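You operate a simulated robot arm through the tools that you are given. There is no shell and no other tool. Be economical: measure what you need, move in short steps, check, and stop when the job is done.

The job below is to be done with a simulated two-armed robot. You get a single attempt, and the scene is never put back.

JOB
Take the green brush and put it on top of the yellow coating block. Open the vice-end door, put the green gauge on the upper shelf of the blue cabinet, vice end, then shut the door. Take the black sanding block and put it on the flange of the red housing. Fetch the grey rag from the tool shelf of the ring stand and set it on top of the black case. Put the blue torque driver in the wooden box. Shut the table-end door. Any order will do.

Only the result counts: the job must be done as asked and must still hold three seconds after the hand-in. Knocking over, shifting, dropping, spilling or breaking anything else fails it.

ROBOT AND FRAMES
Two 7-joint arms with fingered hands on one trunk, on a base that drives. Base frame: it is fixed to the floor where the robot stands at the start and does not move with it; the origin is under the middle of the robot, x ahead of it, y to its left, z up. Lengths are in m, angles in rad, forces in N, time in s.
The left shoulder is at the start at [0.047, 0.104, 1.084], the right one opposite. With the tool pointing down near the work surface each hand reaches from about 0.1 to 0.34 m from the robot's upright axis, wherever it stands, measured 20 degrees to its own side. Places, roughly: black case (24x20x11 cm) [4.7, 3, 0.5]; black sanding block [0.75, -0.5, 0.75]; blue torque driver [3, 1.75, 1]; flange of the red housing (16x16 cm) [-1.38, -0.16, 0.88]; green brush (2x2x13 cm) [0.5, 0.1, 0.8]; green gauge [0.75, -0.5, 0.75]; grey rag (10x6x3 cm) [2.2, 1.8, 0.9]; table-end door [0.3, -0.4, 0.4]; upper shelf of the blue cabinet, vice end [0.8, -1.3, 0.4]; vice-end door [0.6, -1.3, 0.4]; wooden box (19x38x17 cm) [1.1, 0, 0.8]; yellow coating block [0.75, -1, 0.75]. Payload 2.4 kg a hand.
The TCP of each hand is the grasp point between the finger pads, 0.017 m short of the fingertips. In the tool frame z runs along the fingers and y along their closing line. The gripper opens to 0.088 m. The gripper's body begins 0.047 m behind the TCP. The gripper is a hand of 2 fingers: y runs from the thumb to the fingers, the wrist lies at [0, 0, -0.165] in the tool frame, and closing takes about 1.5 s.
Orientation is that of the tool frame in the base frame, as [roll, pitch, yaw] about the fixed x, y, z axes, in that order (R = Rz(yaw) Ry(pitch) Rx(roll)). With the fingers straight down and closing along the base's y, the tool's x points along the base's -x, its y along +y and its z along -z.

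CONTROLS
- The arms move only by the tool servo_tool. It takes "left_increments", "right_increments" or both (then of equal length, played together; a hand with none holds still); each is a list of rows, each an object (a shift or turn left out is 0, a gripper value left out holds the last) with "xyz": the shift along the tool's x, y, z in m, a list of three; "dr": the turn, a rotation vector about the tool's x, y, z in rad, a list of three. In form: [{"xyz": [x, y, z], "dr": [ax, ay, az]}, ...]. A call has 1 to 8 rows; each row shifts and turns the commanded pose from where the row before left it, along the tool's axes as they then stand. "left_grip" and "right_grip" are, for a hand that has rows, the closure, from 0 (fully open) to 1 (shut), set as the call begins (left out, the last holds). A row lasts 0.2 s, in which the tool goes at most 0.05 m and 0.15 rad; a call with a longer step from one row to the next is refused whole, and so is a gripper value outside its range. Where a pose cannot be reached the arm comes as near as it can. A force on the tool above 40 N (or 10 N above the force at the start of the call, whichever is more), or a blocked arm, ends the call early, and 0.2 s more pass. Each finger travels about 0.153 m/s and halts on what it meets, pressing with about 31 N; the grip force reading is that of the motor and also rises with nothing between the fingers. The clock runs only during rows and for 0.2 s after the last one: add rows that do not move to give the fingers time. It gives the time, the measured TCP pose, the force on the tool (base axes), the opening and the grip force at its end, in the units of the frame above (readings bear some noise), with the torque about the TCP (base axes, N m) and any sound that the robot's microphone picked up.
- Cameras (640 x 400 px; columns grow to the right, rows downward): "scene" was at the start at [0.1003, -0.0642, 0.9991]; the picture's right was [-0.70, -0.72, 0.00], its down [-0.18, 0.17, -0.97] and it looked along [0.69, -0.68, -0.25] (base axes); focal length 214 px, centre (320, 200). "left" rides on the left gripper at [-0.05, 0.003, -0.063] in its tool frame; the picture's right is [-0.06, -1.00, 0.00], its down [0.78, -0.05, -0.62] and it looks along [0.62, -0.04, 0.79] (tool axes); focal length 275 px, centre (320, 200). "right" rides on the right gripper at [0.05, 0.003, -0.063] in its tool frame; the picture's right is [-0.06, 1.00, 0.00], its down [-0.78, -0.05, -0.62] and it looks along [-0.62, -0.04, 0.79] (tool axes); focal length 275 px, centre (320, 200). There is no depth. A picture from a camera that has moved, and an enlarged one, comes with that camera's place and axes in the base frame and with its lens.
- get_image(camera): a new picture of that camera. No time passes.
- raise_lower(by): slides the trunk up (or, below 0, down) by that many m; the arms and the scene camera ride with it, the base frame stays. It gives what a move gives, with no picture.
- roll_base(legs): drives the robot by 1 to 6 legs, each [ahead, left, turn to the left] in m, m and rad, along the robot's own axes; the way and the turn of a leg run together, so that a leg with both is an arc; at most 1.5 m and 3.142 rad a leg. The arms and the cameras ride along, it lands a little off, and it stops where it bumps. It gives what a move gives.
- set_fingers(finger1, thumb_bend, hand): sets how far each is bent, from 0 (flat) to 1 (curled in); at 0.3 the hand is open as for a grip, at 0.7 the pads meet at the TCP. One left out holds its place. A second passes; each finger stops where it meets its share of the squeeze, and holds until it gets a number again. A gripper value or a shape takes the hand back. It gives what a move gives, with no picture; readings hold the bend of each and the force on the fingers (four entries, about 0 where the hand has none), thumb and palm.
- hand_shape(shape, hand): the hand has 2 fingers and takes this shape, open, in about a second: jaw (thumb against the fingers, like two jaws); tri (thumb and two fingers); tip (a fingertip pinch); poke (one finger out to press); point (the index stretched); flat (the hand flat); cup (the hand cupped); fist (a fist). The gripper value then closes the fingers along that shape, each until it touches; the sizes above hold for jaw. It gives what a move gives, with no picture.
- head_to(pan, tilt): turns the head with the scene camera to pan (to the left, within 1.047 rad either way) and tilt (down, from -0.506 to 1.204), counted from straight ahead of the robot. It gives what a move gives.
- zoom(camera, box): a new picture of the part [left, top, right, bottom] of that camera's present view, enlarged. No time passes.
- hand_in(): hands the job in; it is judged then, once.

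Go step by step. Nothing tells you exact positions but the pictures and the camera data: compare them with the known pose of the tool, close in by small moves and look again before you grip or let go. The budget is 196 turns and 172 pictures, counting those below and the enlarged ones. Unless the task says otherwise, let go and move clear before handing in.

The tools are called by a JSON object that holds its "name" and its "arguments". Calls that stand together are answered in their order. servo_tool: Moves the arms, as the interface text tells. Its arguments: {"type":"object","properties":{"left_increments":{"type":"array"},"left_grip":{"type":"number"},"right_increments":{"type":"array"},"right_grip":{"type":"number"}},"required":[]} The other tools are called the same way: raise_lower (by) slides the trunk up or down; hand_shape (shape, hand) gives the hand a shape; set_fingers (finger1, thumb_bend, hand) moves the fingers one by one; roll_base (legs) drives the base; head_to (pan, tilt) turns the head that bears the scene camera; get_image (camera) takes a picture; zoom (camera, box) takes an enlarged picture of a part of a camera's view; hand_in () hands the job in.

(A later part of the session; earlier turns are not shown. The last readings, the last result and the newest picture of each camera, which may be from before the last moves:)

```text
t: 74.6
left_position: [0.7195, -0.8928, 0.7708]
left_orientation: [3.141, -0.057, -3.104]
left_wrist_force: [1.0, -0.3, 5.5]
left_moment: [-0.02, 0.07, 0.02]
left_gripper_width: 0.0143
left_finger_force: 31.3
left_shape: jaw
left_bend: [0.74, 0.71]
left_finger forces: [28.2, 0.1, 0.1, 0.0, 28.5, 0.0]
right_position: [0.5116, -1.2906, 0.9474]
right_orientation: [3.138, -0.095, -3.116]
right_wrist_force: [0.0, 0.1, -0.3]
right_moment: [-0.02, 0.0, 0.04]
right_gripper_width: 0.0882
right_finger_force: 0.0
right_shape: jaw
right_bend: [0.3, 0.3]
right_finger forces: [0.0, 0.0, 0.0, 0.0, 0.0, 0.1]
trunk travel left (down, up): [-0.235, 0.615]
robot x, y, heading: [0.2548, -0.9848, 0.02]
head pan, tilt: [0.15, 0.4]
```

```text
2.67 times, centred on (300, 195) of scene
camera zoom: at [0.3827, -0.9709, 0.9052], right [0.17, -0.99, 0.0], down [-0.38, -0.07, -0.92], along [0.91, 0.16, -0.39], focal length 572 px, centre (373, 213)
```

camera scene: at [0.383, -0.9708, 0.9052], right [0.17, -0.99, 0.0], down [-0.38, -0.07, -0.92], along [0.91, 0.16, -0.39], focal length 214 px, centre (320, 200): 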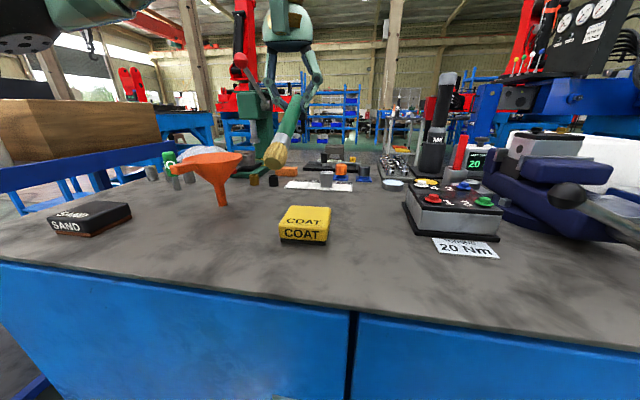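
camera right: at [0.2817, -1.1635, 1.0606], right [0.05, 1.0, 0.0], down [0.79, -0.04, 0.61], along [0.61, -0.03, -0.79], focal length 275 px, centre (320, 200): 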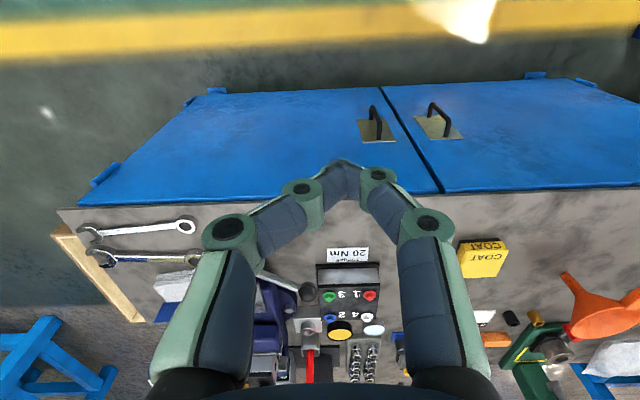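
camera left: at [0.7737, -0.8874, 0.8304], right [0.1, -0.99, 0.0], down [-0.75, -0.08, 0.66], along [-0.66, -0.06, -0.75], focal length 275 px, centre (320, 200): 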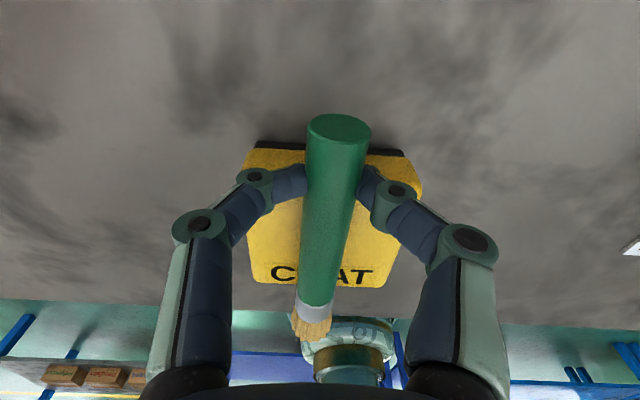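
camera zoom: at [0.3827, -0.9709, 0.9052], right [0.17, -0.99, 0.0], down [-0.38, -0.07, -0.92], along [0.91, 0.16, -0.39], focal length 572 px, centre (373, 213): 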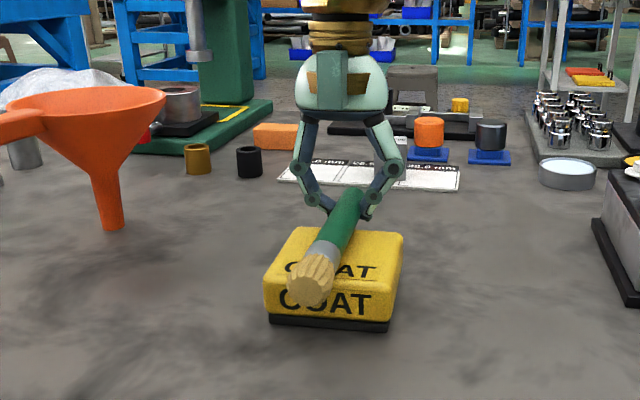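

I release.

{"name": "servo_tool", "arguments": {"left_increments": [{}, {}, {}, {}], "left_grip": 0.6}}

{"name": "get_image", "arguments": {"camera": "left"}}

{"name": "zoom", "arguments": {"camera": "scene", "box": [220, 120, 380, 270]}}

```text
t: 75.6
left_position: [0.7198, -0.8933, 0.7696]
left_orientation: [-3.141, -0.06, -3.103]
left_wrist_force: [-0.5, 0.1, 1.1]
left_moment: [-0.01, -0.01, -0.02]
left_gripper_width: 0.0345
left_finger_force: 0.0
left_shape: jaw
left_bend: [0.73, 0.7]
left_finger forces: [0.0, 0.0, 0.0, 0.0, 0.0, 0.0]
right_position: [0.5111, -1.2904, 0.9474]
right_orientation: [3.14, -0.096, -3.118]
right_wrist_force: [-0.4, 0.3, -0.6]
right_moment: [-0.03, -0.02, 0.0]
right_gripper_width: 0.0882
right_finger_force: 0.0
right_shape: jaw
right_bend: [0.3, 0.3]
right_finger forces: [0.0, 0.1, 0.1, 0.0, 0.0, 0.0]
trunk travel left (down, up): [-0.235, 0.615]
robot x, y, heading: [0.2549, -0.9865, 0.02]
head pan, tilt: [0.15, 0.4]
```

```text
116 pictures are left
camera left: at [0.7737, -0.8873, 0.8297], right [0.1, -0.99, 0.0], down [-0.74, -0.08, 0.66], along [-0.66, -0.06, -0.75], focal length 275 px, centre (320, 200)
```

left: 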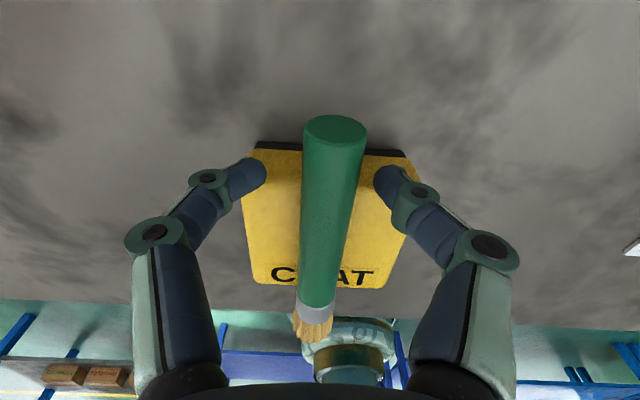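

```text
2.67 times, centred on (300, 195) of scene
camera zoom: at [0.383, -0.9708, 0.9051], right [0.17, -0.99, 0.0], down [-0.38, -0.07, -0.92], along [0.91, 0.16, -0.39], focal length 572 px, centre (373, 213)
```

zoom: 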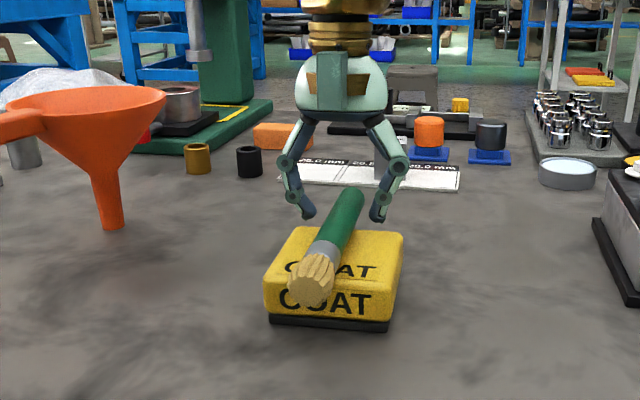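

The brush rests on the block. I withdraw upward and back off, then face the vice-end door with the trunk low.

{"name": "servo_tool", "arguments": {"left_increments": [{"xyz": [0, 0, -0.03]}, {"xyz": [0, 0, -0.04]}, {"xyz": [0, 0, -0.05]}, {"xyz": [0, 0, -0.05]}, {"xyz": [0.05, 0, 0]}, {"xyz": [0.05, 0, 0]}, {"xyz": [0.05, 0, 0]}], "left_grip": 0.3}}

{"name": "zoom", "arguments": {"camera": "scene", "box": [220, 120, 380, 270]}}

{"name": "roll_base", "arguments": {"legs": [[-0.35, 0, 0]]}}

{"name": "head_to", "arguments": {"pan": -0.2, "tilt": 0.75}}

{"name": "get_image", "arguments": {"camera": "scene"}}

```text
t: 77.2
left_position: [0.579, -0.9003, 0.9499]
left_orientation: [3.14, -0.06, -3.103]
left_wrist_force: [-0.5, -0.8, -0.1]
left_moment: [-0.01, -0.01, -0.07]
left_gripper_width: 0.0614
left_finger_force: 0.0
left_shape: jaw
left_bend: [0.67, 0.64]
left_finger forces: [0.1, 0.0, 0.0, 0.1, 0.0, 0.1]
right_position: [0.5104, -1.291, 0.9474]
right_orientation: [3.138, -0.098, -3.117]
right_wrist_force: [1.3, -0.5, 0.3]
right_moment: [0.01, 0.03, 0.01]
right_gripper_width: 0.0879
right_finger_force: 0.1
right_shape: jaw
right_bend: [0.3, 0.3]
right_finger forces: [0.0, 0.0, 0.0, 0.0, 0.0, 0.1]
trunk travel left (down, up): [-0.235, 0.615]
robot x, y, heading: [0.2558, -0.9865, 0.021]
head pan, tilt: [0.15, 0.4]
```

```text
2.67 times, centred on (300, 195) of scene
camera zoom: at [0.383, -0.9709, 0.9051], right [0.17, -0.99, 0.0], down [-0.38, -0.07, -0.92], along [0.91, 0.16, -0.39], focal length 572 px, centre (373, 213)
```

zoom: 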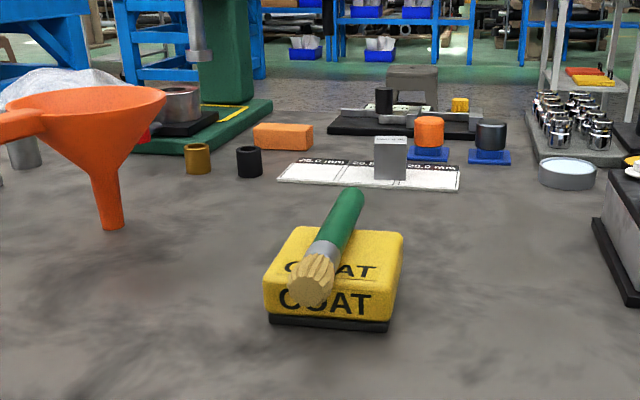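

```text
t: 79.4
left_position: [0.2331, -0.9088, 0.9504]
left_orientation: [3.14, -0.059, -3.106]
left_wrist_force: [-0.6, -0.1, 0.6]
left_moment: [0.02, 0.0, 0.0]
left_gripper_width: 0.0616
left_finger_force: 0.0
left_shape: jaw
left_bend: [0.67, 0.64]
left_finger forces: [0.0, 0.0, 0.0, 0.0, 0.0, 0.1]
right_position: [0.1648, -1.2979, 0.9484]
right_orientation: [3.14, -0.095, -3.117]
right_wrist_force: [0.9, 0.4, 1.6]
right_moment: [0.0, -0.05, 0.01]
right_gripper_width: 0.0876
right_finger_force: 0.0
right_shape: jaw
right_bend: [0.3, 0.3]
right_finger forces: [0.0, 0.1, 0.0, 0.0, 0.0, 0.1]
trunk travel left (down, up): [-0.235, 0.615]
robot x, y, heading: [-0.0919, -0.9969, 0.021]
head pan, tilt: [0.15, 0.4]
```

```text
t: 80.2
left_position: [0.2327, -0.9081, 0.9497]
left_orientation: [-3.141, -0.06, -3.105]
left_wrist_force: [0.0, 0.3, 0.3]
left_moment: [0.04, -0.01, -0.01]
left_gripper_width: 0.0613
left_finger_force: 0.0
left_shape: jaw
left_bend: [0.67, 0.64]
left_finger forces: [0.0, 0.0, 0.0, 0.0, 0.0, 0.0]
right_position: [0.1641, -1.2975, 0.9475]
right_orientation: [3.137, -0.095, -3.117]
right_wrist_force: [-0.1, -0.2, -0.1]
right_moment: [0.0, 0.0, 0.02]
right_gripper_width: 0.0881
right_finger_force: 0.0
right_shape: jaw
right_bend: [0.3, 0.3]
right_finger forces: [0.0, 0.0, 0.0, 0.1, 0.0, 0.1]
trunk travel left (down, up): [-0.235, 0.615]
robot x, y, heading: [-0.0925, -0.9925, 0.018]
head pan, tilt: [-0.201, 0.75]
```

```text
113 pictures are left
camera scene: at [0.0267, -1.0086, 0.8741], right [-0.18, -0.98, 0.0], down [-0.67, 0.12, -0.73], along [0.72, -0.13, -0.68], focal length 214 px, centre (320, 200)
```

scene: 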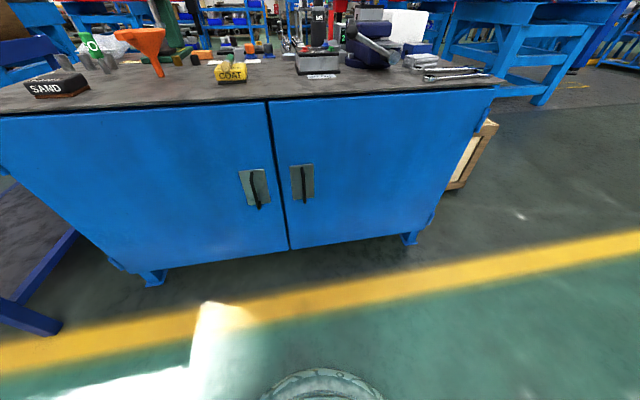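

The vice-end handle is at about (0.51, −1.05, 0.49). I lower the trunk and turn the right tool to point ahead.

{"name": "raise_lower", "arguments": {"by": -0.235}}

{"name": "servo_tool", "arguments": {"right_increments": [{"xyz": [-0.05, 0, 0]}, {"xyz": [-0.05, 0, 0]}, {"xyz": [0, 0.04, 0.02], "dr": [0, -0.14, 0]}, {"xyz": [0, 0.04, 0.02], "dr": [0, -0.14, 0]}, {"xyz": [0, 0.04, 0.02], "dr": [0, -0.14, 0]}, {"dr": [0, -0.14, 0]}, {"dr": [0, -0.14, 0]}, {"dr": [0, -0.14, 0]}]}}

{"name": "servo_tool", "arguments": {"right_increments": [{"dr": [0, -0.14, 0]}, {"dr": [0, -0.14, 0]}, {"dr": [0, -0.14, 0]}, {"dr": [0, -0.14, 0]}, {"dr": [0, -0.14, 0]}, {"dr": [0, -0.13, 0]}, {}]}}

{"name": "get_image", "arguments": {"camera": "right"}}

```text
t: 82.7
left_position: [0.2323, -0.9096, 0.7152]
left_orientation: [3.14, -0.058, -3.103]
left_wrist_force: [0.2, -1.5, -0.2]
left_moment: [0.0, -0.01, -0.01]
left_gripper_width: 0.0615
left_finger_force: 0.1
left_shape: jaw
left_bend: [0.67, 0.64]
left_finger forces: [0.1, 0.0, 0.0, 0.1, 0.1, 0.0]
right_position: [0.1631, -1.2977, 0.7138]
right_orientation: [3.139, -0.094, -3.118]
right_wrist_force: [0.5, -0.6, 0.6]
right_moment: [-0.01, 0.01, -0.03]
right_gripper_width: 0.088
right_finger_force: 0.1
right_shape: jaw
right_bend: [0.3, 0.3]
right_finger forces: [0.0, 0.0, 0.1, 0.0, 0.0, 0.0]
trunk travel left (down, up): [0.0, 0.85]
robot x, y, heading: [-0.0891, -0.9935, 0.021]
head pan, tilt: [-0.201, 0.75]
```

```text
t: 84.5
left_position: [0.2324, -0.9092, 0.7157]
left_orientation: [3.141, -0.06, -3.105]
left_wrist_force: [-1.0, -0.2, 0.3]
left_moment: [0.03, -0.02, 0.01]
left_gripper_width: 0.0616
left_finger_force: 0.1
left_shape: jaw
left_bend: [0.67, 0.64]
left_finger forces: [0.0, 0.0, 0.0, 0.0, 0.0, 0.0]
right_position: [0.3504, -1.1849, 0.6579]
right_orientation: [3.135, 0.746, -3.12]
right_wrist_force: [0.3, -0.1, 0.3]
right_moment: [0.0, 0.02, 0.0]
right_gripper_width: 0.0879
right_finger_force: 0.1
right_shape: jaw
right_bend: [0.3, 0.3]
right_finger forces: [0.1, 0.0, 0.0, 0.0, 0.0, 0.0]
right hand out of reach, approached as far as the arm can: row 5, 6, 7, 8
trunk travel left (down, up): [0.0, 0.85]
robot x, y, heading: [-0.093, -0.9936, 0.021]
head pan, tilt: [-0.201, 0.75]
```

```text
t: 86.1
left_position: [0.233, -0.9087, 0.7162]
left_orientation: [-3.141, -0.06, -3.104]
left_wrist_force: [-0.3, -0.4, -0.3]
left_moment: [0.03, 0.03, -0.01]
left_gripper_width: 0.0612
left_finger_force: 0.1
left_shape: jaw
left_bend: [0.67, 0.64]
left_finger forces: [0.1, 0.0, 0.0, 0.1, 0.0, 0.1]
right_position: [0.3865, -1.1911, 0.655]
right_orientation: [0.925, 1.565, 0.948]
right_wrist_force: [1.0, 0.5, 1.1]
right_moment: [0.0, -0.03, -0.04]
right_gripper_width: 0.0878
right_finger_force: 0.2
right_shape: jaw
right_bend: [0.3, 0.3]
right_finger forces: [0.0, 0.1, 0.0, 0.0, 0.0, 0.0]
right hand out of reach, approached as far as the arm can: row 1, 2, 3
trunk travel left (down, up): [0.0, 0.85]
robot x, y, heading: [-0.0893, -0.9969, 0.021]
head pan, tilt: [-0.201, 0.75]
```

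```text
112 pictures are left
camera right: at [0.3228, -1.1889, 0.6053], right [-0.02, 1.0, 0.07], down [-0.62, -0.07, 0.78], along [0.78, -0.02, 0.62], focal length 275 px, centre (320, 200)
```

right: 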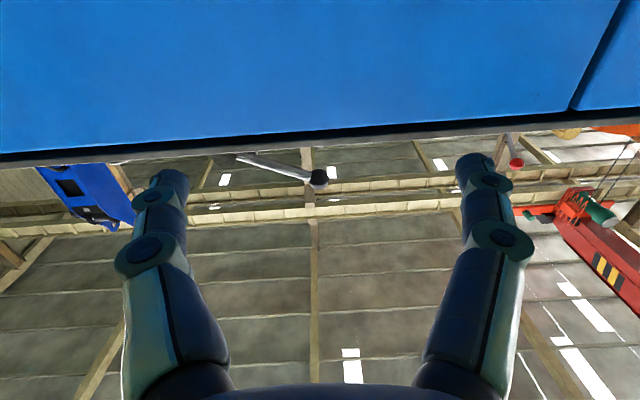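

The tool points ahead. I lower it to handle height and shift the base left to line up.

{"name": "servo_tool", "arguments": {"right_increments": [{"xyz": [0.04, 0, 0]}, {"xyz": [0.04, 0, 0]}, {"xyz": [0.04, 0, 0]}, {"xyz": [0.045, 0, 0]}, {}]}}

{"name": "roll_base", "arguments": {"legs": [[0.0, 0.14, 0]]}}

{"name": "head_to", "arguments": {"pan": -0.3, "tilt": 0.6}}

{"name": "get_image", "arguments": {"camera": "scene"}}

```text
t: 87.3
left_position: [0.2322, -0.9082, 0.7164]
left_orientation: [3.141, -0.057, -3.104]
left_wrist_force: [-0.3, -0.4, 0.8]
left_moment: [0.02, 0.02, -0.03]
left_gripper_width: 0.0613
left_finger_force: 0.1
left_shape: jaw
left_bend: [0.67, 0.64]
left_finger forces: [0.0, 0.0, 0.1, 0.0, 0.0, 0.0]
right_position: [0.3907, -1.1945, 0.5136]
right_orientation: [1.017, 1.566, 1.042]
right_wrist_force: [0.0, 0.2, -0.1]
right_moment: [0.03, 0.03, 0.02]
right_gripper_width: 0.0882
right_finger_force: 0.1
right_shape: jaw
right_bend: [0.3, 0.3]
right_finger forces: [0.1, 0.0, 0.0, 0.0, 0.2, 0.0]
right hand out of reach, approached as far as the arm can: row 4
trunk travel left (down, up): [0.0, 0.85]
robot x, y, heading: [-0.094, -0.9981, 0.025]
head pan, tilt: [-0.201, 0.75]
```

```text
t: 88.6
left_position: [0.2302, -0.7683, 0.7153]
left_orientation: [3.141, -0.058, -3.107]
left_wrist_force: [0.1, 0.8, -0.2]
left_moment: [0.0, 0.05, -0.01]
left_gripper_width: 0.0613
left_finger_force: 0.0
left_shape: jaw
left_bend: [0.67, 0.64]
left_finger forces: [0.1, 0.0, 0.1, 0.0, 0.1, 0.1]
right_position: [0.3873, -1.0527, 0.513]
right_orientation: [1.163, 1.566, 1.185]
right_wrist_force: [0.6, 0.1, 0.3]
right_moment: [0.0, 0.0, 0.01]
right_gripper_width: 0.088
right_finger_force: 0.0
right_shape: jaw
right_bend: [0.3, 0.3]
right_finger forces: [0.1, 0.0, 0.0, 0.0, 0.0, 0.0]
trunk travel left (down, up): [0.0, 0.85]
robot x, y, heading: [-0.091, -0.8575, 0.019]
head pan, tilt: [-0.201, 0.75]
```

```text
t: 89.3
left_position: [0.2298, -0.7678, 0.7151]
left_orientation: [-3.141, -0.057, -3.105]
left_wrist_force: [-0.7, 0.6, 0.2]
left_moment: [0.02, -0.02, -0.03]
left_gripper_width: 0.0613
left_finger_force: 0.1
left_shape: jaw
left_bend: [0.67, 0.64]
left_finger forces: [0.1, 0.0, 0.1, 0.0, 0.0, 0.1]
right_position: [0.3873, -1.0532, 0.5132]
right_orientation: [1.147, 1.565, 1.17]
right_wrist_force: [0.7, 0.2, 0.1]
right_moment: [-0.01, 0.01, 0.02]
right_gripper_width: 0.0882
right_finger_force: 0.1
right_shape: jaw
right_bend: [0.3, 0.3]
right_finger forces: [0.0, 0.1, 0.0, 0.0, 0.0, 0.0]
trunk travel left (down, up): [0.0, 0.85]
robot x, y, heading: [-0.093, -0.8544, 0.021]
head pan, tilt: [-0.3, 0.6]
```

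```text
111 pictures are left
camera scene: at [0.0398, -0.8762, 0.6584], right [-0.28, -0.96, 0.0], down [-0.54, 0.16, -0.82], along [0.79, -0.23, -0.57], focal length 214 px, centre (320, 200)
```

scene: 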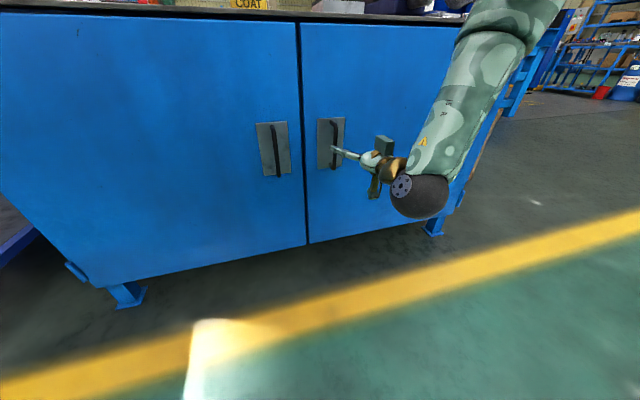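

The fingers line up with the handle bar. I drive forward toward it.

{"name": "roll_base", "arguments": {"legs": [[0.085, 0.005, -0.02]]}}

{"name": "zoom", "arguments": {"camera": "scene", "box": [240, 80, 480, 230]}}

```text
t: 90.4
left_position: [0.3174, -0.7682, 0.7152]
left_orientation: [3.141, -0.058, -3.125]
left_wrist_force: [0.0, 0.5, -1.1]
left_moment: [0.0, 0.04, 0.01]
left_gripper_width: 0.0612
left_finger_force: 0.0
left_shape: jaw
left_bend: [0.67, 0.64]
left_finger forces: [0.0, 0.1, 0.0, 0.0, 0.0, 0.0]
right_position: [0.4678, -1.0566, 0.5143]
right_orientation: [1.149, 1.565, 1.152]
right_wrist_force: [-0.2, -0.8, 0.4]
right_moment: [0.05, 0.0, -0.02]
right_gripper_width: 0.0879
right_finger_force: 0.0
right_shape: jaw
right_bend: [0.3, 0.3]
right_finger forces: [0.0, 0.0, 0.0, 0.0, 0.0, 0.0]
trunk travel left (down, up): [0.0, 0.85]
robot x, y, heading: [-0.01, -0.8491, 0.002]
head pan, tilt: [-0.3, 0.6]
```

```text
2.67 times, centred on (360, 155) of scene
camera zoom: at [0.1249, -0.873, 0.6584], right [-0.3, -0.96, 0.0], down [-0.54, 0.17, -0.82], along [0.79, -0.24, -0.57], focal length 572 px, centre (213, 320)
```

zoom: 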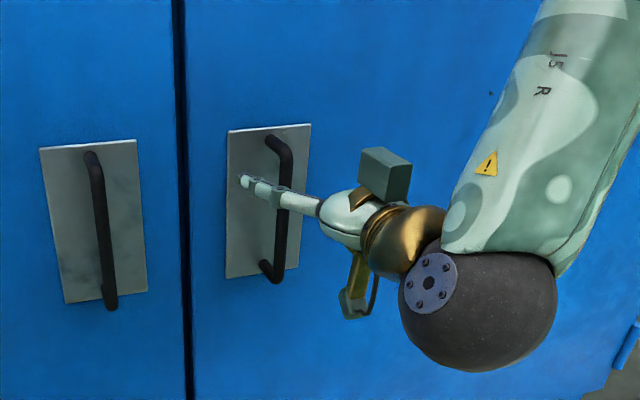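

The bar spans z≈0.42–0.52, so I lower the hand about 3 cm with a slight downward tilt.

{"name": "servo_tool", "arguments": {"right_increments": [{"dr": [0, 0.12, 0]}, {"xyz": [0.02, 0.006, 0]}, {"xyz": [0.015, 0, 0]}, {}]}}

{"name": "zoom", "arguments": {"camera": "scene", "box": [240, 80, 480, 230]}}

```text
t: 91.4
left_position: [0.3175, -0.7666, 0.7154]
left_orientation: [3.14, -0.057, -3.127]
left_wrist_force: [-0.1, -0.9, 0.2]
left_moment: [0.02, -0.02, 0.0]
left_gripper_width: 0.0613
left_finger_force: 0.1
left_shape: jaw
left_bend: [0.67, 0.64]
left_finger forces: [0.0, 0.1, 0.0, 0.1, 0.0, 0.1]
right_position: [0.4676, -1.0553, 0.4939]
right_orientation: [3.106, 1.452, 3.107]
right_wrist_force: [0.0, -0.2, -0.2]
right_moment: [0.03, 0.03, 0.0]
right_gripper_width: 0.088
right_finger_force: 0.1
right_shape: jaw
right_bend: [0.3, 0.3]
right_finger forces: [0.0, 0.1, 0.0, 0.0, 0.1, 0.1]
right hand out of reach, approached as far as the arm can: row 3
trunk travel left (down, up): [0.0, 0.85]
robot x, y, heading: [-0.008, -0.8504, -0.005]
head pan, tilt: [-0.3, 0.6]
```

```text
2.67 times, centred on (360, 155) of scene
camera zoom: at [0.1249, -0.873, 0.6584], right [-0.3, -0.96, 0.0], down [-0.54, 0.17, -0.82], along [0.79, -0.24, -0.57], focal length 572 px, centre (213, 320)
```

zoom: 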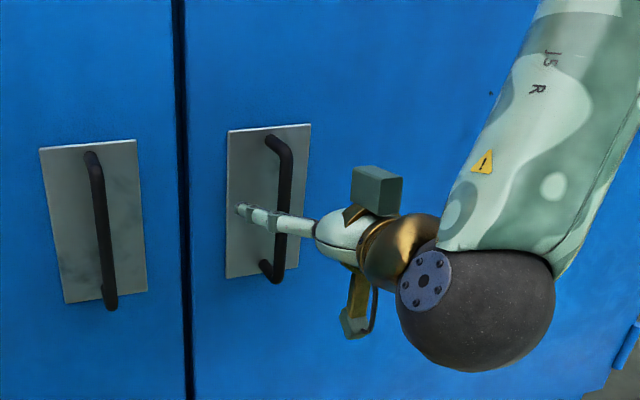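

Good height. I move 3.5 cm forward and close on the bar.

{"name": "roll_base", "arguments": {"legs": [[0.038, 0.008, 0]]}}

{"name": "servo_tool", "arguments": {"right_increments": [{}, {}, {}, {}, {}, {}, {}], "right_grip": 1.0}}

{"name": "zoom", "arguments": {"camera": "scene", "box": [240, 80, 480, 230]}}

```text
t: 92.3
left_position: [0.355, -0.7593, 0.7156]
left_orientation: [-3.141, -0.058, -3.124]
left_wrist_force: [-0.6, -0.3, -0.3]
left_moment: [0.02, -0.01, -0.01]
left_gripper_width: 0.0612
left_finger_force: 0.0
left_shape: jaw
left_bend: [0.67, 0.64]
left_finger forces: [0.1, 0.0, 0.1, 0.1, 0.0, 0.0]
right_position: [0.5053, -1.0474, 0.4944]
right_orientation: [3.107, 1.453, 3.109]
right_wrist_force: [0.2, -0.7, -0.8]
right_moment: [0.01, -0.04, -0.02]
right_gripper_width: 0.0881
right_finger_force: 0.0
right_shape: jaw
right_bend: [0.3, 0.3]
right_finger forces: [0.0, 0.0, 0.1, 0.0, 0.0, 0.0]
trunk travel left (down, up): [0.0, 0.85]
robot x, y, heading: [0.0225, -0.8379, -0.001]
head pan, tilt: [-0.3, 0.6]
```

```text
t: 93.9
left_position: [0.3555, -0.7579, 0.7165]
left_orientation: [3.14, -0.06, -3.126]
left_wrist_force: [-0.4, 0.7, -0.3]
left_moment: [0.03, -0.02, 0.03]
left_gripper_width: 0.0611
left_finger_force: 0.0
left_shape: jaw
left_bend: [0.67, 0.64]
left_finger forces: [0.1, 0.0, 0.0, 0.0, 0.0, 0.0]
right_position: [0.5039, -1.0465, 0.495]
right_orientation: [3.103, 1.452, 3.109]
right_wrist_force: [2.6, 0.6, -0.2]
right_moment: [-0.01, 0.0, 0.01]
right_gripper_width: 0.0
right_finger_force: 30.5
right_shape: jaw
right_bend: [0.66, 0.72]
right_finger forces: [0.0, 0.0, 0.0, 0.0, 0.0, 0.0]
trunk travel left (down, up): [0.0, 0.85]
robot x, y, heading: [0.0321, -0.8387, -0.003]
head pan, tilt: [-0.3, 0.6]
```

```text
2.67 times, centred on (360, 155) of scene
camera zoom: at [0.1626, -0.865, 0.6584], right [-0.3, -0.96, 0.0], down [-0.54, 0.17, -0.82], along [0.79, -0.24, -0.57], focal length 572 px, centre (213, 320)
```

zoom: 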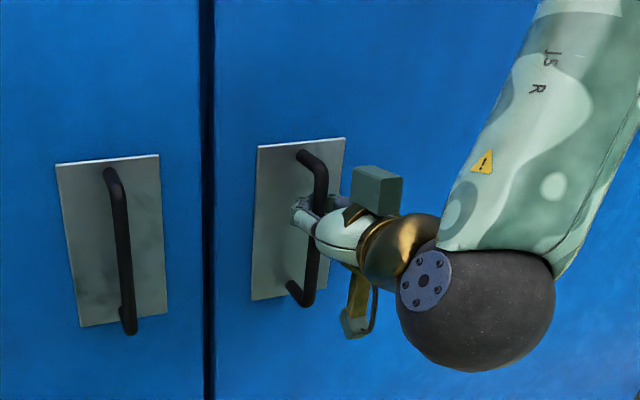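

The fingers are closed around the bar like a hook. I pull back along the door's arc.

{"name": "roll_base", "arguments": {"legs": [[-0.065, -0.012, 0], [-0.064, -0.026, 0]]}}

{"name": "get_image", "arguments": {"camera": "scene"}}

```text
t: 95.5
left_position: [0.2261, -0.7972, 0.7156]
left_orientation: [-3.141, -0.059, -3.124]
left_wrist_force: [1.0, -0.1, 0.2]
left_moment: [0.0, -0.01, 0.0]
left_gripper_width: 0.0612
left_finger_force: 0.0
left_shape: jaw
left_bend: [0.67, 0.64]
left_finger forces: [0.1, 0.0, 0.1, 0.0, 0.0, 0.0]
right_position: [0.376, -1.0852, 0.4947]
right_orientation: [3.105, 1.451, 3.11]
right_wrist_force: [-0.4, 0.7, 0.0]
right_moment: [-0.01, 0.0, -0.02]
right_gripper_width: 0.0
right_finger_force: 31.6
right_shape: jaw
right_bend: [0.67, 0.72]
right_finger forces: [0.0, 0.0, 0.0, 0.0, 0.0, 0.0]
trunk travel left (down, up): [0.0, 0.85]
robot x, y, heading: [-0.102, -0.8747, 0.005]
head pan, tilt: [-0.3, 0.6]
```

```text
107 pictures are left
camera scene: at [0.0339, -0.9032, 0.6584], right [-0.3, -0.96, 0.0], down [-0.54, 0.17, -0.82], along [0.79, -0.24, -0.57], focal length 214 px, centre (320, 200)
```

scene: 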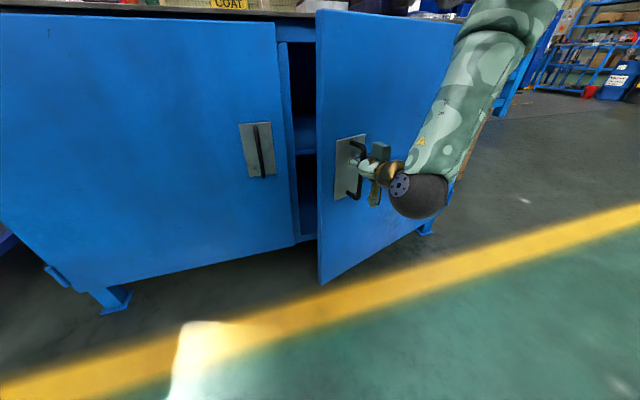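

The door is opening. I continue to about 45°.

{"name": "roll_base", "arguments": {"legs": [[-0.057, -0.038, 0], [-0.05, -0.043, 0], [-0.022, -0.025, 0]]}}

{"name": "get_image", "arguments": {"camera": "scene"}}

```text
t: 97.5
left_position: [0.1042, -0.8917, 0.7172]
left_orientation: [3.142, -0.058, -3.12]
left_wrist_force: [0.2, 0.0, -0.2]
left_moment: [-0.02, 0.0, -0.02]
left_gripper_width: 0.0614
left_finger_force: 0.1
left_shape: jaw
left_bend: [0.67, 0.64]
left_finger forces: [0.1, 0.0, 0.0, 0.0, 0.1, 0.0]
right_position: [0.2557, -1.1745, 0.4936]
right_orientation: [3.073, 1.446, 3.088]
right_wrist_force: [-4.8, 4.9, 0.5]
right_moment: [0.0, 0.0, -0.11]
right_gripper_width: 0.002
right_finger_force: 31.2
right_shape: jaw
right_bend: [0.73, 0.77]
right_finger forces: [6.4, 0.1, 0.1, 0.0, 0.1, 0.1]
trunk travel left (down, up): [0.0, 0.85]
robot x, y, heading: [-0.2234, -0.9709, 0.007]
head pan, tilt: [-0.3, 0.6]
stopped in leg 3: the force on the tool passed its limit at 43 N (the readings are from after the stop); the commanded pose is now the measured one
```

```text
106 pictures are left
camera scene: at [-0.0871, -0.9983, 0.6585], right [-0.29, -0.96, 0.0], down [-0.54, 0.16, -0.83], along [0.79, -0.24, -0.56], focal length 214 px, centre (320, 200)
```

scene: 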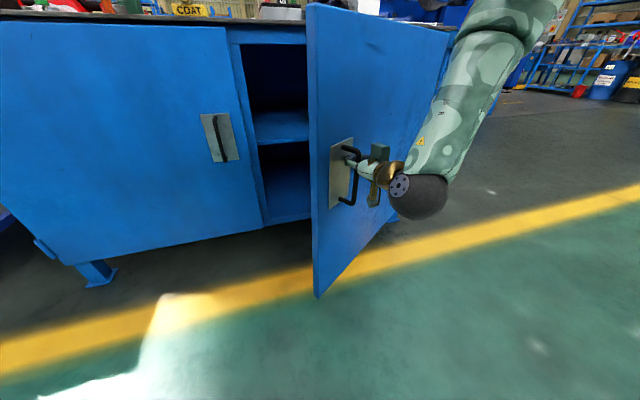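

Open about 40°. I let go, step back and around the edge, then push the door from its inner side with the same hand.

{"name": "servo_tool", "arguments": {"right_increments": [{}, {}, {}, {}], "right_grip": 0.0}}

{"name": "roll_base", "arguments": {"legs": [[-0.13, 0, 0], [0, 0.24, 0]]}}

{"name": "servo_tool", "arguments": {"right_increments": [{}, {}, {}, {}, {}, {}], "right_grip": 1.0}}

{"name": "get_image", "arguments": {"camera": "scene"}}

```text
t: 98.5
left_position: [0.1043, -0.8932, 0.7143]
left_orientation: [3.141, -0.057, -3.12]
left_wrist_force: [-0.3, -0.4, -0.2]
left_moment: [-0.01, -0.02, 0.0]
left_gripper_width: 0.0613
left_finger_force: 0.0
left_shape: jaw
left_bend: [0.67, 0.64]
left_finger forces: [0.0, 0.0, 0.0, 0.0, 0.1, 0.1]
right_position: [0.2537, -1.1773, 0.4945]
right_orientation: [3.08, 1.446, 3.094]
right_wrist_force: [-6.2, 4.6, -0.9]
right_moment: [-0.08, 0.01, -0.93]
right_gripper_width: 0.0454
right_finger_force: 0.0
right_shape: jaw
right_bend: [0.71, 0.3]
right_finger forces: [39.9, 0.1, 0.0, 0.0, 0.0, 0.1]
trunk travel left (down, up): [0.0, 0.85]
robot x, y, heading: [-0.2239, -0.9692, 0.006]
head pan, tilt: [-0.3, 0.6]
```

```text
t: 101.2
left_position: [-0.0271, -0.6495, 0.7157]
left_orientation: [3.141, -0.059, -3.117]
left_wrist_force: [0.6, 0.6, 1.0]
left_moment: [0.0, -0.02, 0.04]
left_gripper_width: 0.0613
left_finger_force: 0.1
left_shape: jaw
left_bend: [0.67, 0.64]
left_finger forces: [0.0, 0.0, 0.0, 0.0, 0.0, 0.1]
right_position: [0.1244, -0.9333, 0.4949]
right_orientation: [3.075, 1.446, 3.095]
right_wrist_force: [-0.8, -0.5, 0.1]
right_moment: [0.01, 0.0, 0.0]
right_gripper_width: 0.088
right_finger_force: 0.0
right_shape: jaw
right_bend: [0.3, 0.3]
right_finger forces: [0.0, 0.0, 0.1, 0.0, 0.1, 0.0]
trunk travel left (down, up): [0.0, 0.85]
robot x, y, heading: [-0.3538, -0.7301, 0.007]
head pan, tilt: [-0.3, 0.6]
```

```text
t: 102.6
left_position: [-0.0263, -0.6495, 0.7151]
left_orientation: [-3.141, -0.058, -3.117]
left_wrist_force: [0.9, 0.5, 0.0]
left_moment: [0.02, 0.01, -0.02]
left_gripper_width: 0.0612
left_finger_force: 0.2
left_shape: jaw
left_bend: [0.67, 0.64]
left_finger forces: [0.0, 0.0, 0.0, 0.1, 0.0, 0.0]
right_position: [0.1245, -0.9328, 0.4942]
right_orientation: [3.077, 1.447, 3.097]
right_wrist_force: [-0.3, 0.2, 0.1]
right_moment: [-0.01, 0.0, 0.01]
right_gripper_width: 0.0001
right_finger_force: 30.8
right_shape: jaw
right_bend: [0.62, 0.72]
right_finger forces: [0.1, 0.0, 0.0, 0.0, 0.0, 0.1]
trunk travel left (down, up): [0.0, 0.85]
robot x, y, heading: [-0.3519, -0.7311, 0.006]
head pan, tilt: [-0.3, 0.6]
```

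```text
105 pictures are left
camera scene: at [-0.2182, -0.7567, 0.6584], right [-0.29, -0.96, 0.0], down [-0.54, 0.16, -0.82], along [0.79, -0.24, -0.57], focal length 214 px, centre (320, 200)
```

scene: 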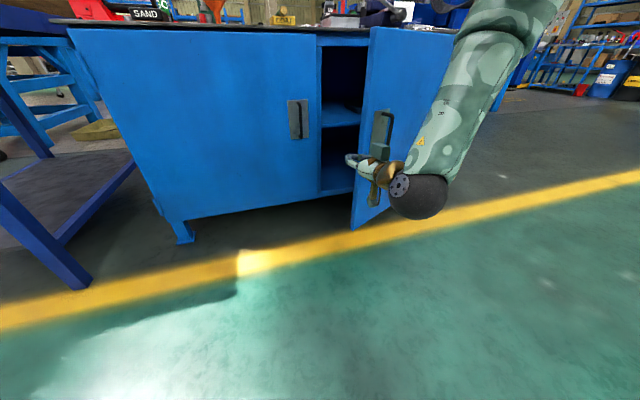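

I go forward beside the door's inner face and sweep it open to the right.

{"name": "roll_base", "arguments": {"legs": [[0.26, 0, 0], [0, -0.23, 0], [0, -0.22, 0]]}}

{"name": "get_image", "arguments": {"camera": "scene"}}

```text
t: 105.2
left_position: [0.2359, -0.7257, 0.716]
left_orientation: [-3.139, -0.058, -3.103]
left_wrist_force: [-0.5, 0.9, -0.5]
left_moment: [0.01, -0.01, -0.01]
left_gripper_width: 0.0616
left_finger_force: 0.1
left_shape: jaw
left_bend: [0.67, 0.64]
left_finger forces: [0.0, 0.1, 0.0, 0.1, 0.0, 0.0]
right_position: [0.3884, -0.9985, 0.4942]
right_orientation: [2.956, 1.437, 3.015]
right_wrist_force: [-4.0, 8.0, 1.3]
right_moment: [-0.1, 0.05, -0.72]
right_gripper_width: 0.0001
right_finger_force: 31.2
right_shape: jaw
right_bend: [0.62, 0.72]
right_finger forces: [0.0, 0.0, 0.0, 0.0, 0.1, 9.3]
trunk travel left (down, up): [0.0, 0.85]
robot x, y, heading: [-0.0875, -0.8109, 0.02]
head pan, tilt: [-0.3, 0.6]
stopped in leg 2: the force on the tool passed its limit at 107 N (the readings are from after the stop); the commanded pose is now the measured one
```

```text
104 pictures are left
camera scene: at [0.0457, -0.8351, 0.6585], right [-0.28, -0.96, 0.0], down [-0.54, 0.16, -0.83], along [0.79, -0.23, -0.56], focal length 214 px, centre (320, 200)
```

scene: 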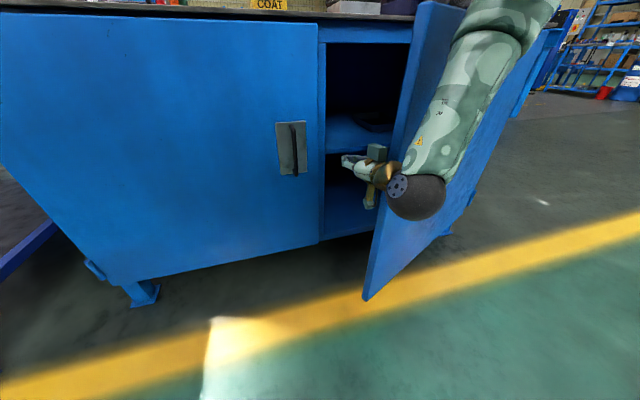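

The door edge met the wrist too fast. I push more gently with the arm instead.

{"name": "servo_tool", "arguments": {"right_increments": [{"xyz": [0, -0.01, 0]}, {"xyz": [0, -0.015, 0]}, {"xyz": [0, -0.02, 0]}, {"xyz": [0, -0.025, 0]}, {"xyz": [0, -0.025, 0]}, {"xyz": [0, -0.025, 0]}, {"xyz": [0, -0.025, 0]}, {}]}}

{"name": "get_image", "arguments": {"camera": "scene"}}

```text
t: 105.6
left_position: [0.2362, -0.7247, 0.716]
left_orientation: [-3.139, -0.058, -3.101]
left_wrist_force: [0.0, 0.0, -0.2]
left_moment: [-0.03, 0.0, -0.02]
left_gripper_width: 0.0615
left_finger_force: 0.0
left_shape: jaw
left_bend: [0.67, 0.64]
left_finger forces: [0.0, 0.1, 0.0, 0.1, 0.0, 0.0]
right_position: [0.3875, -0.9987, 0.4931]
right_orientation: [2.908, 1.432, 2.979]
right_wrist_force: [-7.1, 13.7, 2.1]
right_moment: [-0.18, 0.02, -1.14]
right_gripper_width: 0.0
right_finger_force: 31.1
right_shape: jaw
right_bend: [0.62, 0.72]
right_finger forces: [0.0, 0.0, 0.1, 0.0, 0.0, 15.6]
trunk travel left (down, up): [0.0, 0.85]
robot x, y, heading: [-0.088, -0.8078, 0.022]
head pan, tilt: [-0.3, 0.6]
stopped in row 1 (right hand): the force on the tool passed its limit at 50 N (the readings are from after the stop); the commanded pose is now the measured one
```

```text
103 pictures are left
camera scene: at [0.0454, -0.8342, 0.6585], right [-0.27, -0.96, 0.0], down [-0.54, 0.15, -0.83], along [0.79, -0.23, -0.56], focal length 214 px, centre (320, 200)
```

scene: 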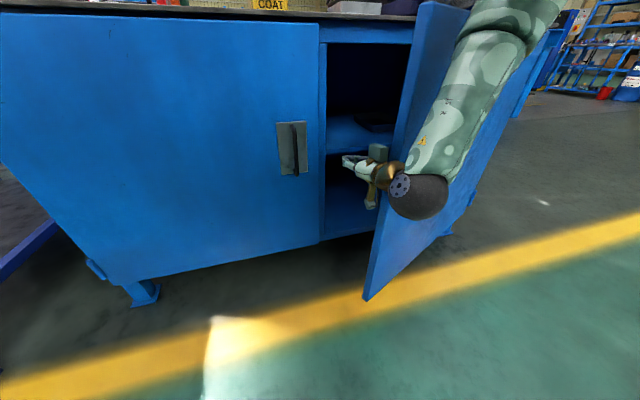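

The hand is only pressing along the door's edge. I relieve it, reach further inside, and then pull diagonally outward (back and right).

{"name": "servo_tool", "arguments": {"right_increments": [{"xyz": [0, 0.02, 0]}, {"xyz": [0, 0.02, 0]}, {}]}}

{"name": "roll_base", "arguments": {"legs": [[0.07, 0, 0]]}}

{"name": "servo_tool", "arguments": {"right_increments": [{"dr": [0.14, 0, 0]}, {"dr": [0.14, 0, 0]}, {"dr": [0.14, 0, 0]}, {}]}}

{"name": "get_image", "arguments": {"camera": "scene"}}

```text
t: 106.4
left_position: [0.2359, -0.7253, 0.716]
left_orientation: [3.141, -0.058, -3.102]
left_wrist_force: [-0.2, 1.0, 0.4]
left_moment: [0.01, -0.01, -0.01]
left_gripper_width: 0.0613
left_finger_force: 0.1
left_shape: jaw
left_bend: [0.67, 0.64]
left_finger forces: [0.1, 0.0, 0.0, 0.1, 0.1, 0.1]
right_position: [0.3893, -0.9693, 0.5101]
right_orientation: [2.915, 1.431, 2.979]
right_wrist_force: [0.5, 0.4, 1.2]
right_moment: [0.03, -0.01, 0.0]
right_gripper_width: 0.0002
right_finger_force: 30.7
right_shape: jaw
right_bend: [0.62, 0.72]
right_finger forces: [0.0, 0.1, 0.1, 0.0, 0.1, 0.0]
right hand out of reach, approached as far as the arm can: row 1, 2
trunk travel left (down, up): [0.0, 0.85]
robot x, y, heading: [-0.0891, -0.8146, 0.022]
head pan, tilt: [-0.3, 0.6]
```

```text
t: 107.4
left_position: [0.3075, -0.7229, 0.7158]
left_orientation: [3.141, -0.058, -3.1]
left_wrist_force: [0.7, 0.9, -0.1]
left_moment: [-0.01, -0.02, -0.02]
left_gripper_width: 0.0612
left_finger_force: 0.1
left_shape: jaw
left_bend: [0.67, 0.64]
left_finger forces: [0.1, 0.0, 0.0, 0.0, 0.0, 0.0]
right_position: [0.4603, -0.9659, 0.5108]
right_orientation: [2.917, 1.43, 2.985]
right_wrist_force: [0.2, 0.2, 0.5]
right_moment: [-0.06, 0.02, 0.01]
right_gripper_width: 0.0002
right_finger_force: 31.4
right_shape: jaw
right_bend: [0.62, 0.72]
right_finger forces: [0.1, 0.0, 0.0, 0.1, 0.1, 0.0]
trunk travel left (down, up): [0.0, 0.85]
robot x, y, heading: [-0.0161, -0.8104, 0.025]
head pan, tilt: [-0.3, 0.6]
```

```text
t: 108.4
left_position: [0.3084, -0.7235, 0.7158]
left_orientation: [3.141, -0.056, -3.1]
left_wrist_force: [0.8, 0.1, -0.2]
left_moment: [0.03, 0.0, -0.01]
left_gripper_width: 0.0614
left_finger_force: 0.1
left_shape: jaw
left_bend: [0.67, 0.64]
left_finger forces: [0.0, 0.1, 0.1, 0.0, 0.0, 0.0]
right_position: [0.4642, -0.9927, 0.5407]
right_orientation: [-2.946, 1.432, 2.984]
right_wrist_force: [-0.7, -0.7, -0.5]
right_moment: [-0.04, -0.01, -0.01]
right_gripper_width: 0.0
right_finger_force: 31.1
right_shape: jaw
right_bend: [0.62, 0.72]
right_finger forces: [0.0, 0.1, 0.1, 0.0, 0.0, 0.0]
right hand out of reach, approached as far as the arm can: row 1, 2, 3
trunk travel left (down, up): [0.0, 0.85]
robot x, y, heading: [-0.015, -0.8126, 0.021]
head pan, tilt: [-0.3, 0.6]
```

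```text
102 pictures are left
camera scene: at [0.1177, -0.8332, 0.6584], right [-0.27, -0.96, 0.0], down [-0.54, 0.15, -0.82], along [0.79, -0.23, -0.57], focal length 214 px, centre (320, 200)
```

scene: 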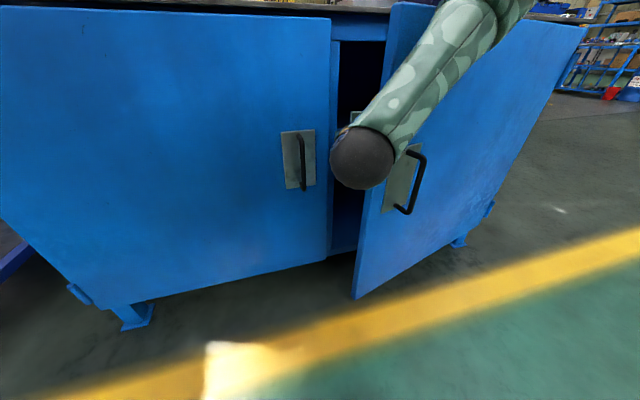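

The hand is now behind the door. I drag the door outward in short legs.

{"name": "roll_base", "arguments": {"legs": [[-0.04, -0.015, 0], [-0.04, -0.02, 0], [-0.04, -0.03, 0]]}}

{"name": "get_image", "arguments": {"camera": "scene"}}

```text
t: 109.9
left_position: [0.2287, -0.7558, 0.7152]
left_orientation: [-3.14, -0.057, -3.097]
left_wrist_force: [0.5, -0.1, -0.2]
left_moment: [0.05, -0.02, -0.01]
left_gripper_width: 0.061
left_finger_force: 0.1
left_shape: jaw
left_bend: [0.67, 0.64]
left_finger forces: [0.1, 0.0, 0.1, 0.0, 0.0, 0.0]
right_position: [0.3882, -1.0229, 0.5401]
right_orientation: [-2.973, 1.425, 2.972]
right_wrist_force: [-3.9, 7.5, 0.3]
right_moment: [-0.11, -0.01, -0.49]
right_gripper_width: 0.0
right_finger_force: 31.2
right_shape: jaw
right_bend: [0.62, 0.72]
right_finger forces: [0.1, 0.1, 0.1, 0.0, 0.3, 8.4]
trunk travel left (down, up): [0.0, 0.85]
robot x, y, heading: [-0.0922, -0.8481, 0.026]
head pan, tilt: [-0.3, 0.6]
stopped in leg 2: the robot was blocked; the commanded pose is now the measured one
```

```text
101 pictures are left
camera scene: at [0.0401, -0.8674, 0.6585], right [-0.27, -0.96, 0.0], down [-0.54, 0.15, -0.83], along [0.79, -0.22, -0.56], focal length 214 px, centre (320, 200)
```

scene: 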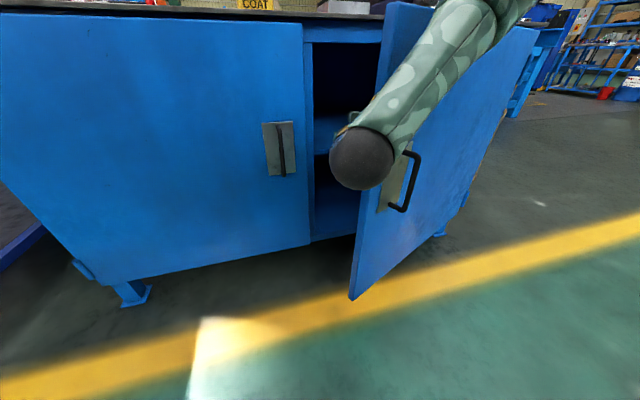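

The elbow hangs over the door's outer side, so it jams. I'll withdraw, turn the right hand to point down (forearm above the door) and push like I did with the first door.

{"name": "roll_base", "arguments": {"legs": [[0.01, 0.1, 0], [-0.25, 0.05, 0]]}}

{"name": "servo_tool", "arguments": {"right_increments": [{"dr": [-0.14, 0, 0]}, {"dr": [-0.14, 0, 0]}, {"dr": [-0.14, 0, 0]}, {"xyz": [-0.05, 0, 0]}, {"xyz": [-0.05, 0, 0]}, {"dr": [0, 0.15, 0]}, {"dr": [0, 0.15, 0]}, {"dr": [0, 0.15, 0]}]}}

{"name": "servo_tool", "arguments": {"right_increments": [{"dr": [0, 0.15, 0]}, {"dr": [0, 0.15, 0]}, {"dr": [0, 0.15, 0]}, {"dr": [0, 0.15, 0]}, {"dr": [0, 0.15, 0]}, {"dr": [0, 0.15, 0]}, {"dr": [0, 0.09, 0]}, {}]}}

{"name": "get_image", "arguments": {"camera": "scene"}}

```text
t: 112.5
left_position: [-0.0197, -0.6108, 0.7163]
left_orientation: [3.141, -0.058, -3.089]
left_wrist_force: [0.2, -0.4, -0.5]
left_moment: [-0.01, 0.0, -0.01]
left_gripper_width: 0.0614
left_finger_force: 0.1
left_shape: jaw
left_bend: [0.67, 0.64]
left_finger forces: [0.0, 0.1, 0.0, 0.1, 0.1, 0.0]
right_position: [0.1409, -0.8762, 0.5408]
right_orientation: [-2.971, 1.428, 2.98]
right_wrist_force: [-0.2, 0.1, -0.3]
right_moment: [0.05, -0.01, 0.02]
right_gripper_width: 0.0
right_finger_force: 31.0
right_shape: jaw
right_bend: [0.62, 0.72]
right_finger forces: [0.0, 0.0, 0.0, 0.1, 0.1, 0.0]
trunk travel left (down, up): [0.0, 0.85]
robot x, y, heading: [-0.3456, -0.7042, 0.03]
head pan, tilt: [-0.3, 0.6]
```

```text
t: 114.3
left_position: [-0.0199, -0.6111, 0.7151]
left_orientation: [-3.141, -0.057, -3.089]
left_wrist_force: [0.4, 0.3, 0.1]
left_moment: [0.05, 0.02, -0.02]
left_gripper_width: 0.0614
left_finger_force: 0.1
left_shape: jaw
left_bend: [0.67, 0.64]
left_finger forces: [0.0, 0.0, 0.1, 0.0, 0.0, 0.0]
right_position: [0.155, -0.8778, 0.6386]
right_orientation: [3.077, 0.979, -3.11]
right_wrist_force: [-1.2, 0.3, 0.6]
right_moment: [0.0, -0.02, -0.03]
right_gripper_width: 0.0
right_finger_force: 31.0
right_shape: jaw
right_bend: [0.62, 0.72]
right_finger forces: [0.1, 0.1, 0.1, 0.0, 0.1, 0.1]
trunk travel left (down, up): [0.0, 0.85]
robot x, y, heading: [-0.3426, -0.7008, 0.032]
head pan, tilt: [-0.3, 0.6]
```

```text
t: 116.1
left_position: [-0.0204, -0.6112, 0.7149]
left_orientation: [3.141, -0.057, -3.091]
left_wrist_force: [0.4, 0.3, -0.6]
left_moment: [-0.01, 0.03, 0.0]
left_gripper_width: 0.0611
left_finger_force: 0.0
left_shape: jaw
left_bend: [0.67, 0.64]
left_finger forces: [0.1, 0.0, 0.0, 0.0, 0.0, 0.0]
right_position: [0.1547, -0.8779, 0.6392]
right_orientation: [3.106, -0.009, -3.057]
right_wrist_force: [0.6, -0.3, -0.3]
right_moment: [-0.01, -0.03, 0.03]
right_gripper_width: 0.0001
right_finger_force: 31.0
right_shape: jaw
right_bend: [0.62, 0.72]
right_finger forces: [0.0, 0.0, 0.0, 0.0, 0.1, 0.0]
trunk travel left (down, up): [0.0, 0.85]
robot x, y, heading: [-0.3418, -0.6993, 0.031]
head pan, tilt: [-0.3, 0.6]
```

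```text
100 pictures are left
camera scene: at [-0.2084, -0.7231, 0.6584], right [-0.26, -0.96, 0.0], down [-0.55, 0.15, -0.82], along [0.8, -0.22, -0.57], focal length 214 px, centre (320, 200)
```

scene: 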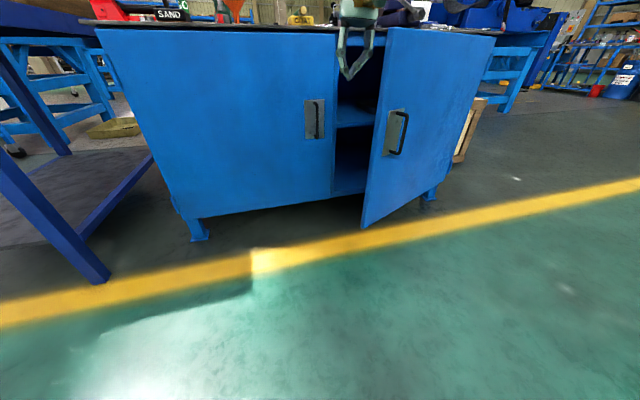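

The hand hangs at door-top height. I drive it into the gap behind the door and push right.

{"name": "roll_base", "arguments": {"legs": [[0.26, -0.12, -0.03], [0, -0.06, 0], [0, -0.08, 0]]}}

{"name": "get_image", "arguments": {"camera": "scene"}}

```text
t: 119.3
left_position: [0.2495, -0.8737, 0.715]
left_orientation: [-3.141, -0.059, -3.126]
left_wrist_force: [0.9, 0.5, -0.9]
left_moment: [0.02, -0.02, -0.06]
left_gripper_width: 0.0614
left_finger_force: 0.1
left_shape: jaw
left_bend: [0.67, 0.64]
left_finger forces: [0.1, 0.0, 0.1, 0.0, 0.0, 0.0]
right_position: [0.4129, -1.1465, 0.6386]
right_orientation: [3.105, -0.008, -3.091]
right_wrist_force: [0.0, 0.2, 0.4]
right_moment: [-0.01, -0.03, -0.02]
right_gripper_width: 0.0001
right_finger_force: 31.4
right_shape: jaw
right_bend: [0.62, 0.72]
right_finger forces: [0.0, 0.1, 0.0, 0.0, 0.0, 0.0]
trunk travel left (down, up): [0.0, 0.85]
robot x, y, heading: [-0.0784, -0.9534, -0.005]
head pan, tilt: [-0.3, 0.6]
```

```text
99 pictures are left
camera scene: at [0.056, -0.9782, 0.6584], right [-0.3, -0.95, 0.0], down [-0.54, 0.17, -0.82], along [0.79, -0.25, -0.57], focal length 214 px, centre (320, 200)
```

scene: 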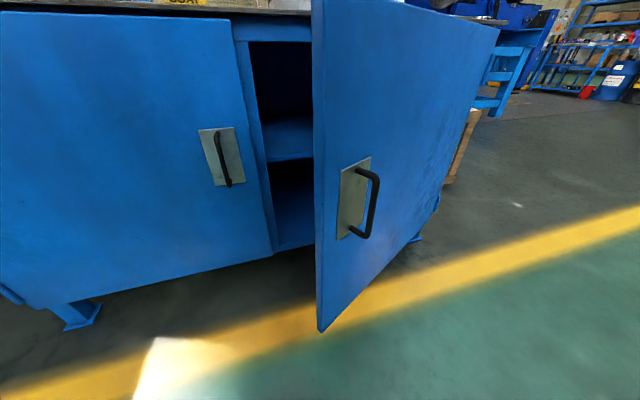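

Hand is behind the door. I continue pushing right.

{"name": "roll_base", "arguments": {"legs": [[0, -0.08, 0], [-0.01, -0.08, 0], [-0.03, -0.06, 0]]}}

{"name": "get_image", "arguments": {"camera": "scene"}}

```text
t: 121.3
left_position: [0.2396, -1.0375, 0.715]
left_orientation: [-3.139, -0.058, -3.129]
left_wrist_force: [0.1, -0.2, 0.4]
left_moment: [-0.04, 0.04, 0.0]
left_gripper_width: 0.0612
left_finger_force: 0.1
left_shape: jaw
left_bend: [0.67, 0.64]
left_finger forces: [0.0, 0.0, 0.0, 0.0, 0.0, 0.0]
right_position: [0.4004, -1.3115, 0.638]
right_orientation: [3.108, -0.008, -3.096]
right_wrist_force: [1.1, -0.2, -0.2]
right_moment: [0.02, 0.02, 0.0]
right_gripper_width: 0.0
right_finger_force: 31.0
right_shape: jaw
right_bend: [0.62, 0.72]
right_finger forces: [0.0, 0.1, 0.0, 0.1, 0.0, 0.0]
trunk travel left (down, up): [0.0, 0.85]
robot x, y, heading: [-0.0864, -1.1171, -0.004]
head pan, tilt: [-0.3, 0.6]
stopped in leg 2: the robot was blocked; the commanded pose is now the measured one
```

```text
98 pictures are left
camera scene: at [0.0442, -1.1418, 0.6584], right [-0.3, -0.95, 0.0], down [-0.54, 0.17, -0.82], along [0.79, -0.25, -0.57], focal length 214 px, centre (320, 200)
```

scene: 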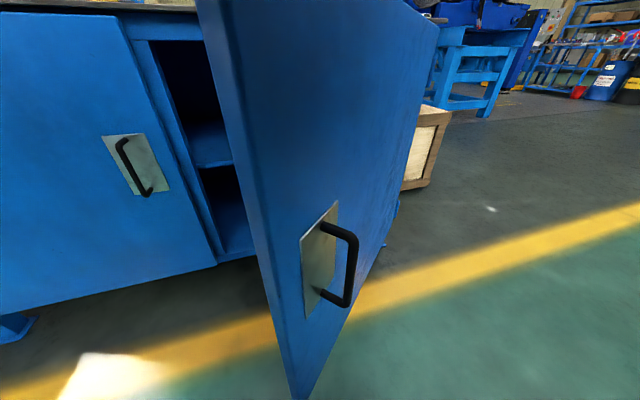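

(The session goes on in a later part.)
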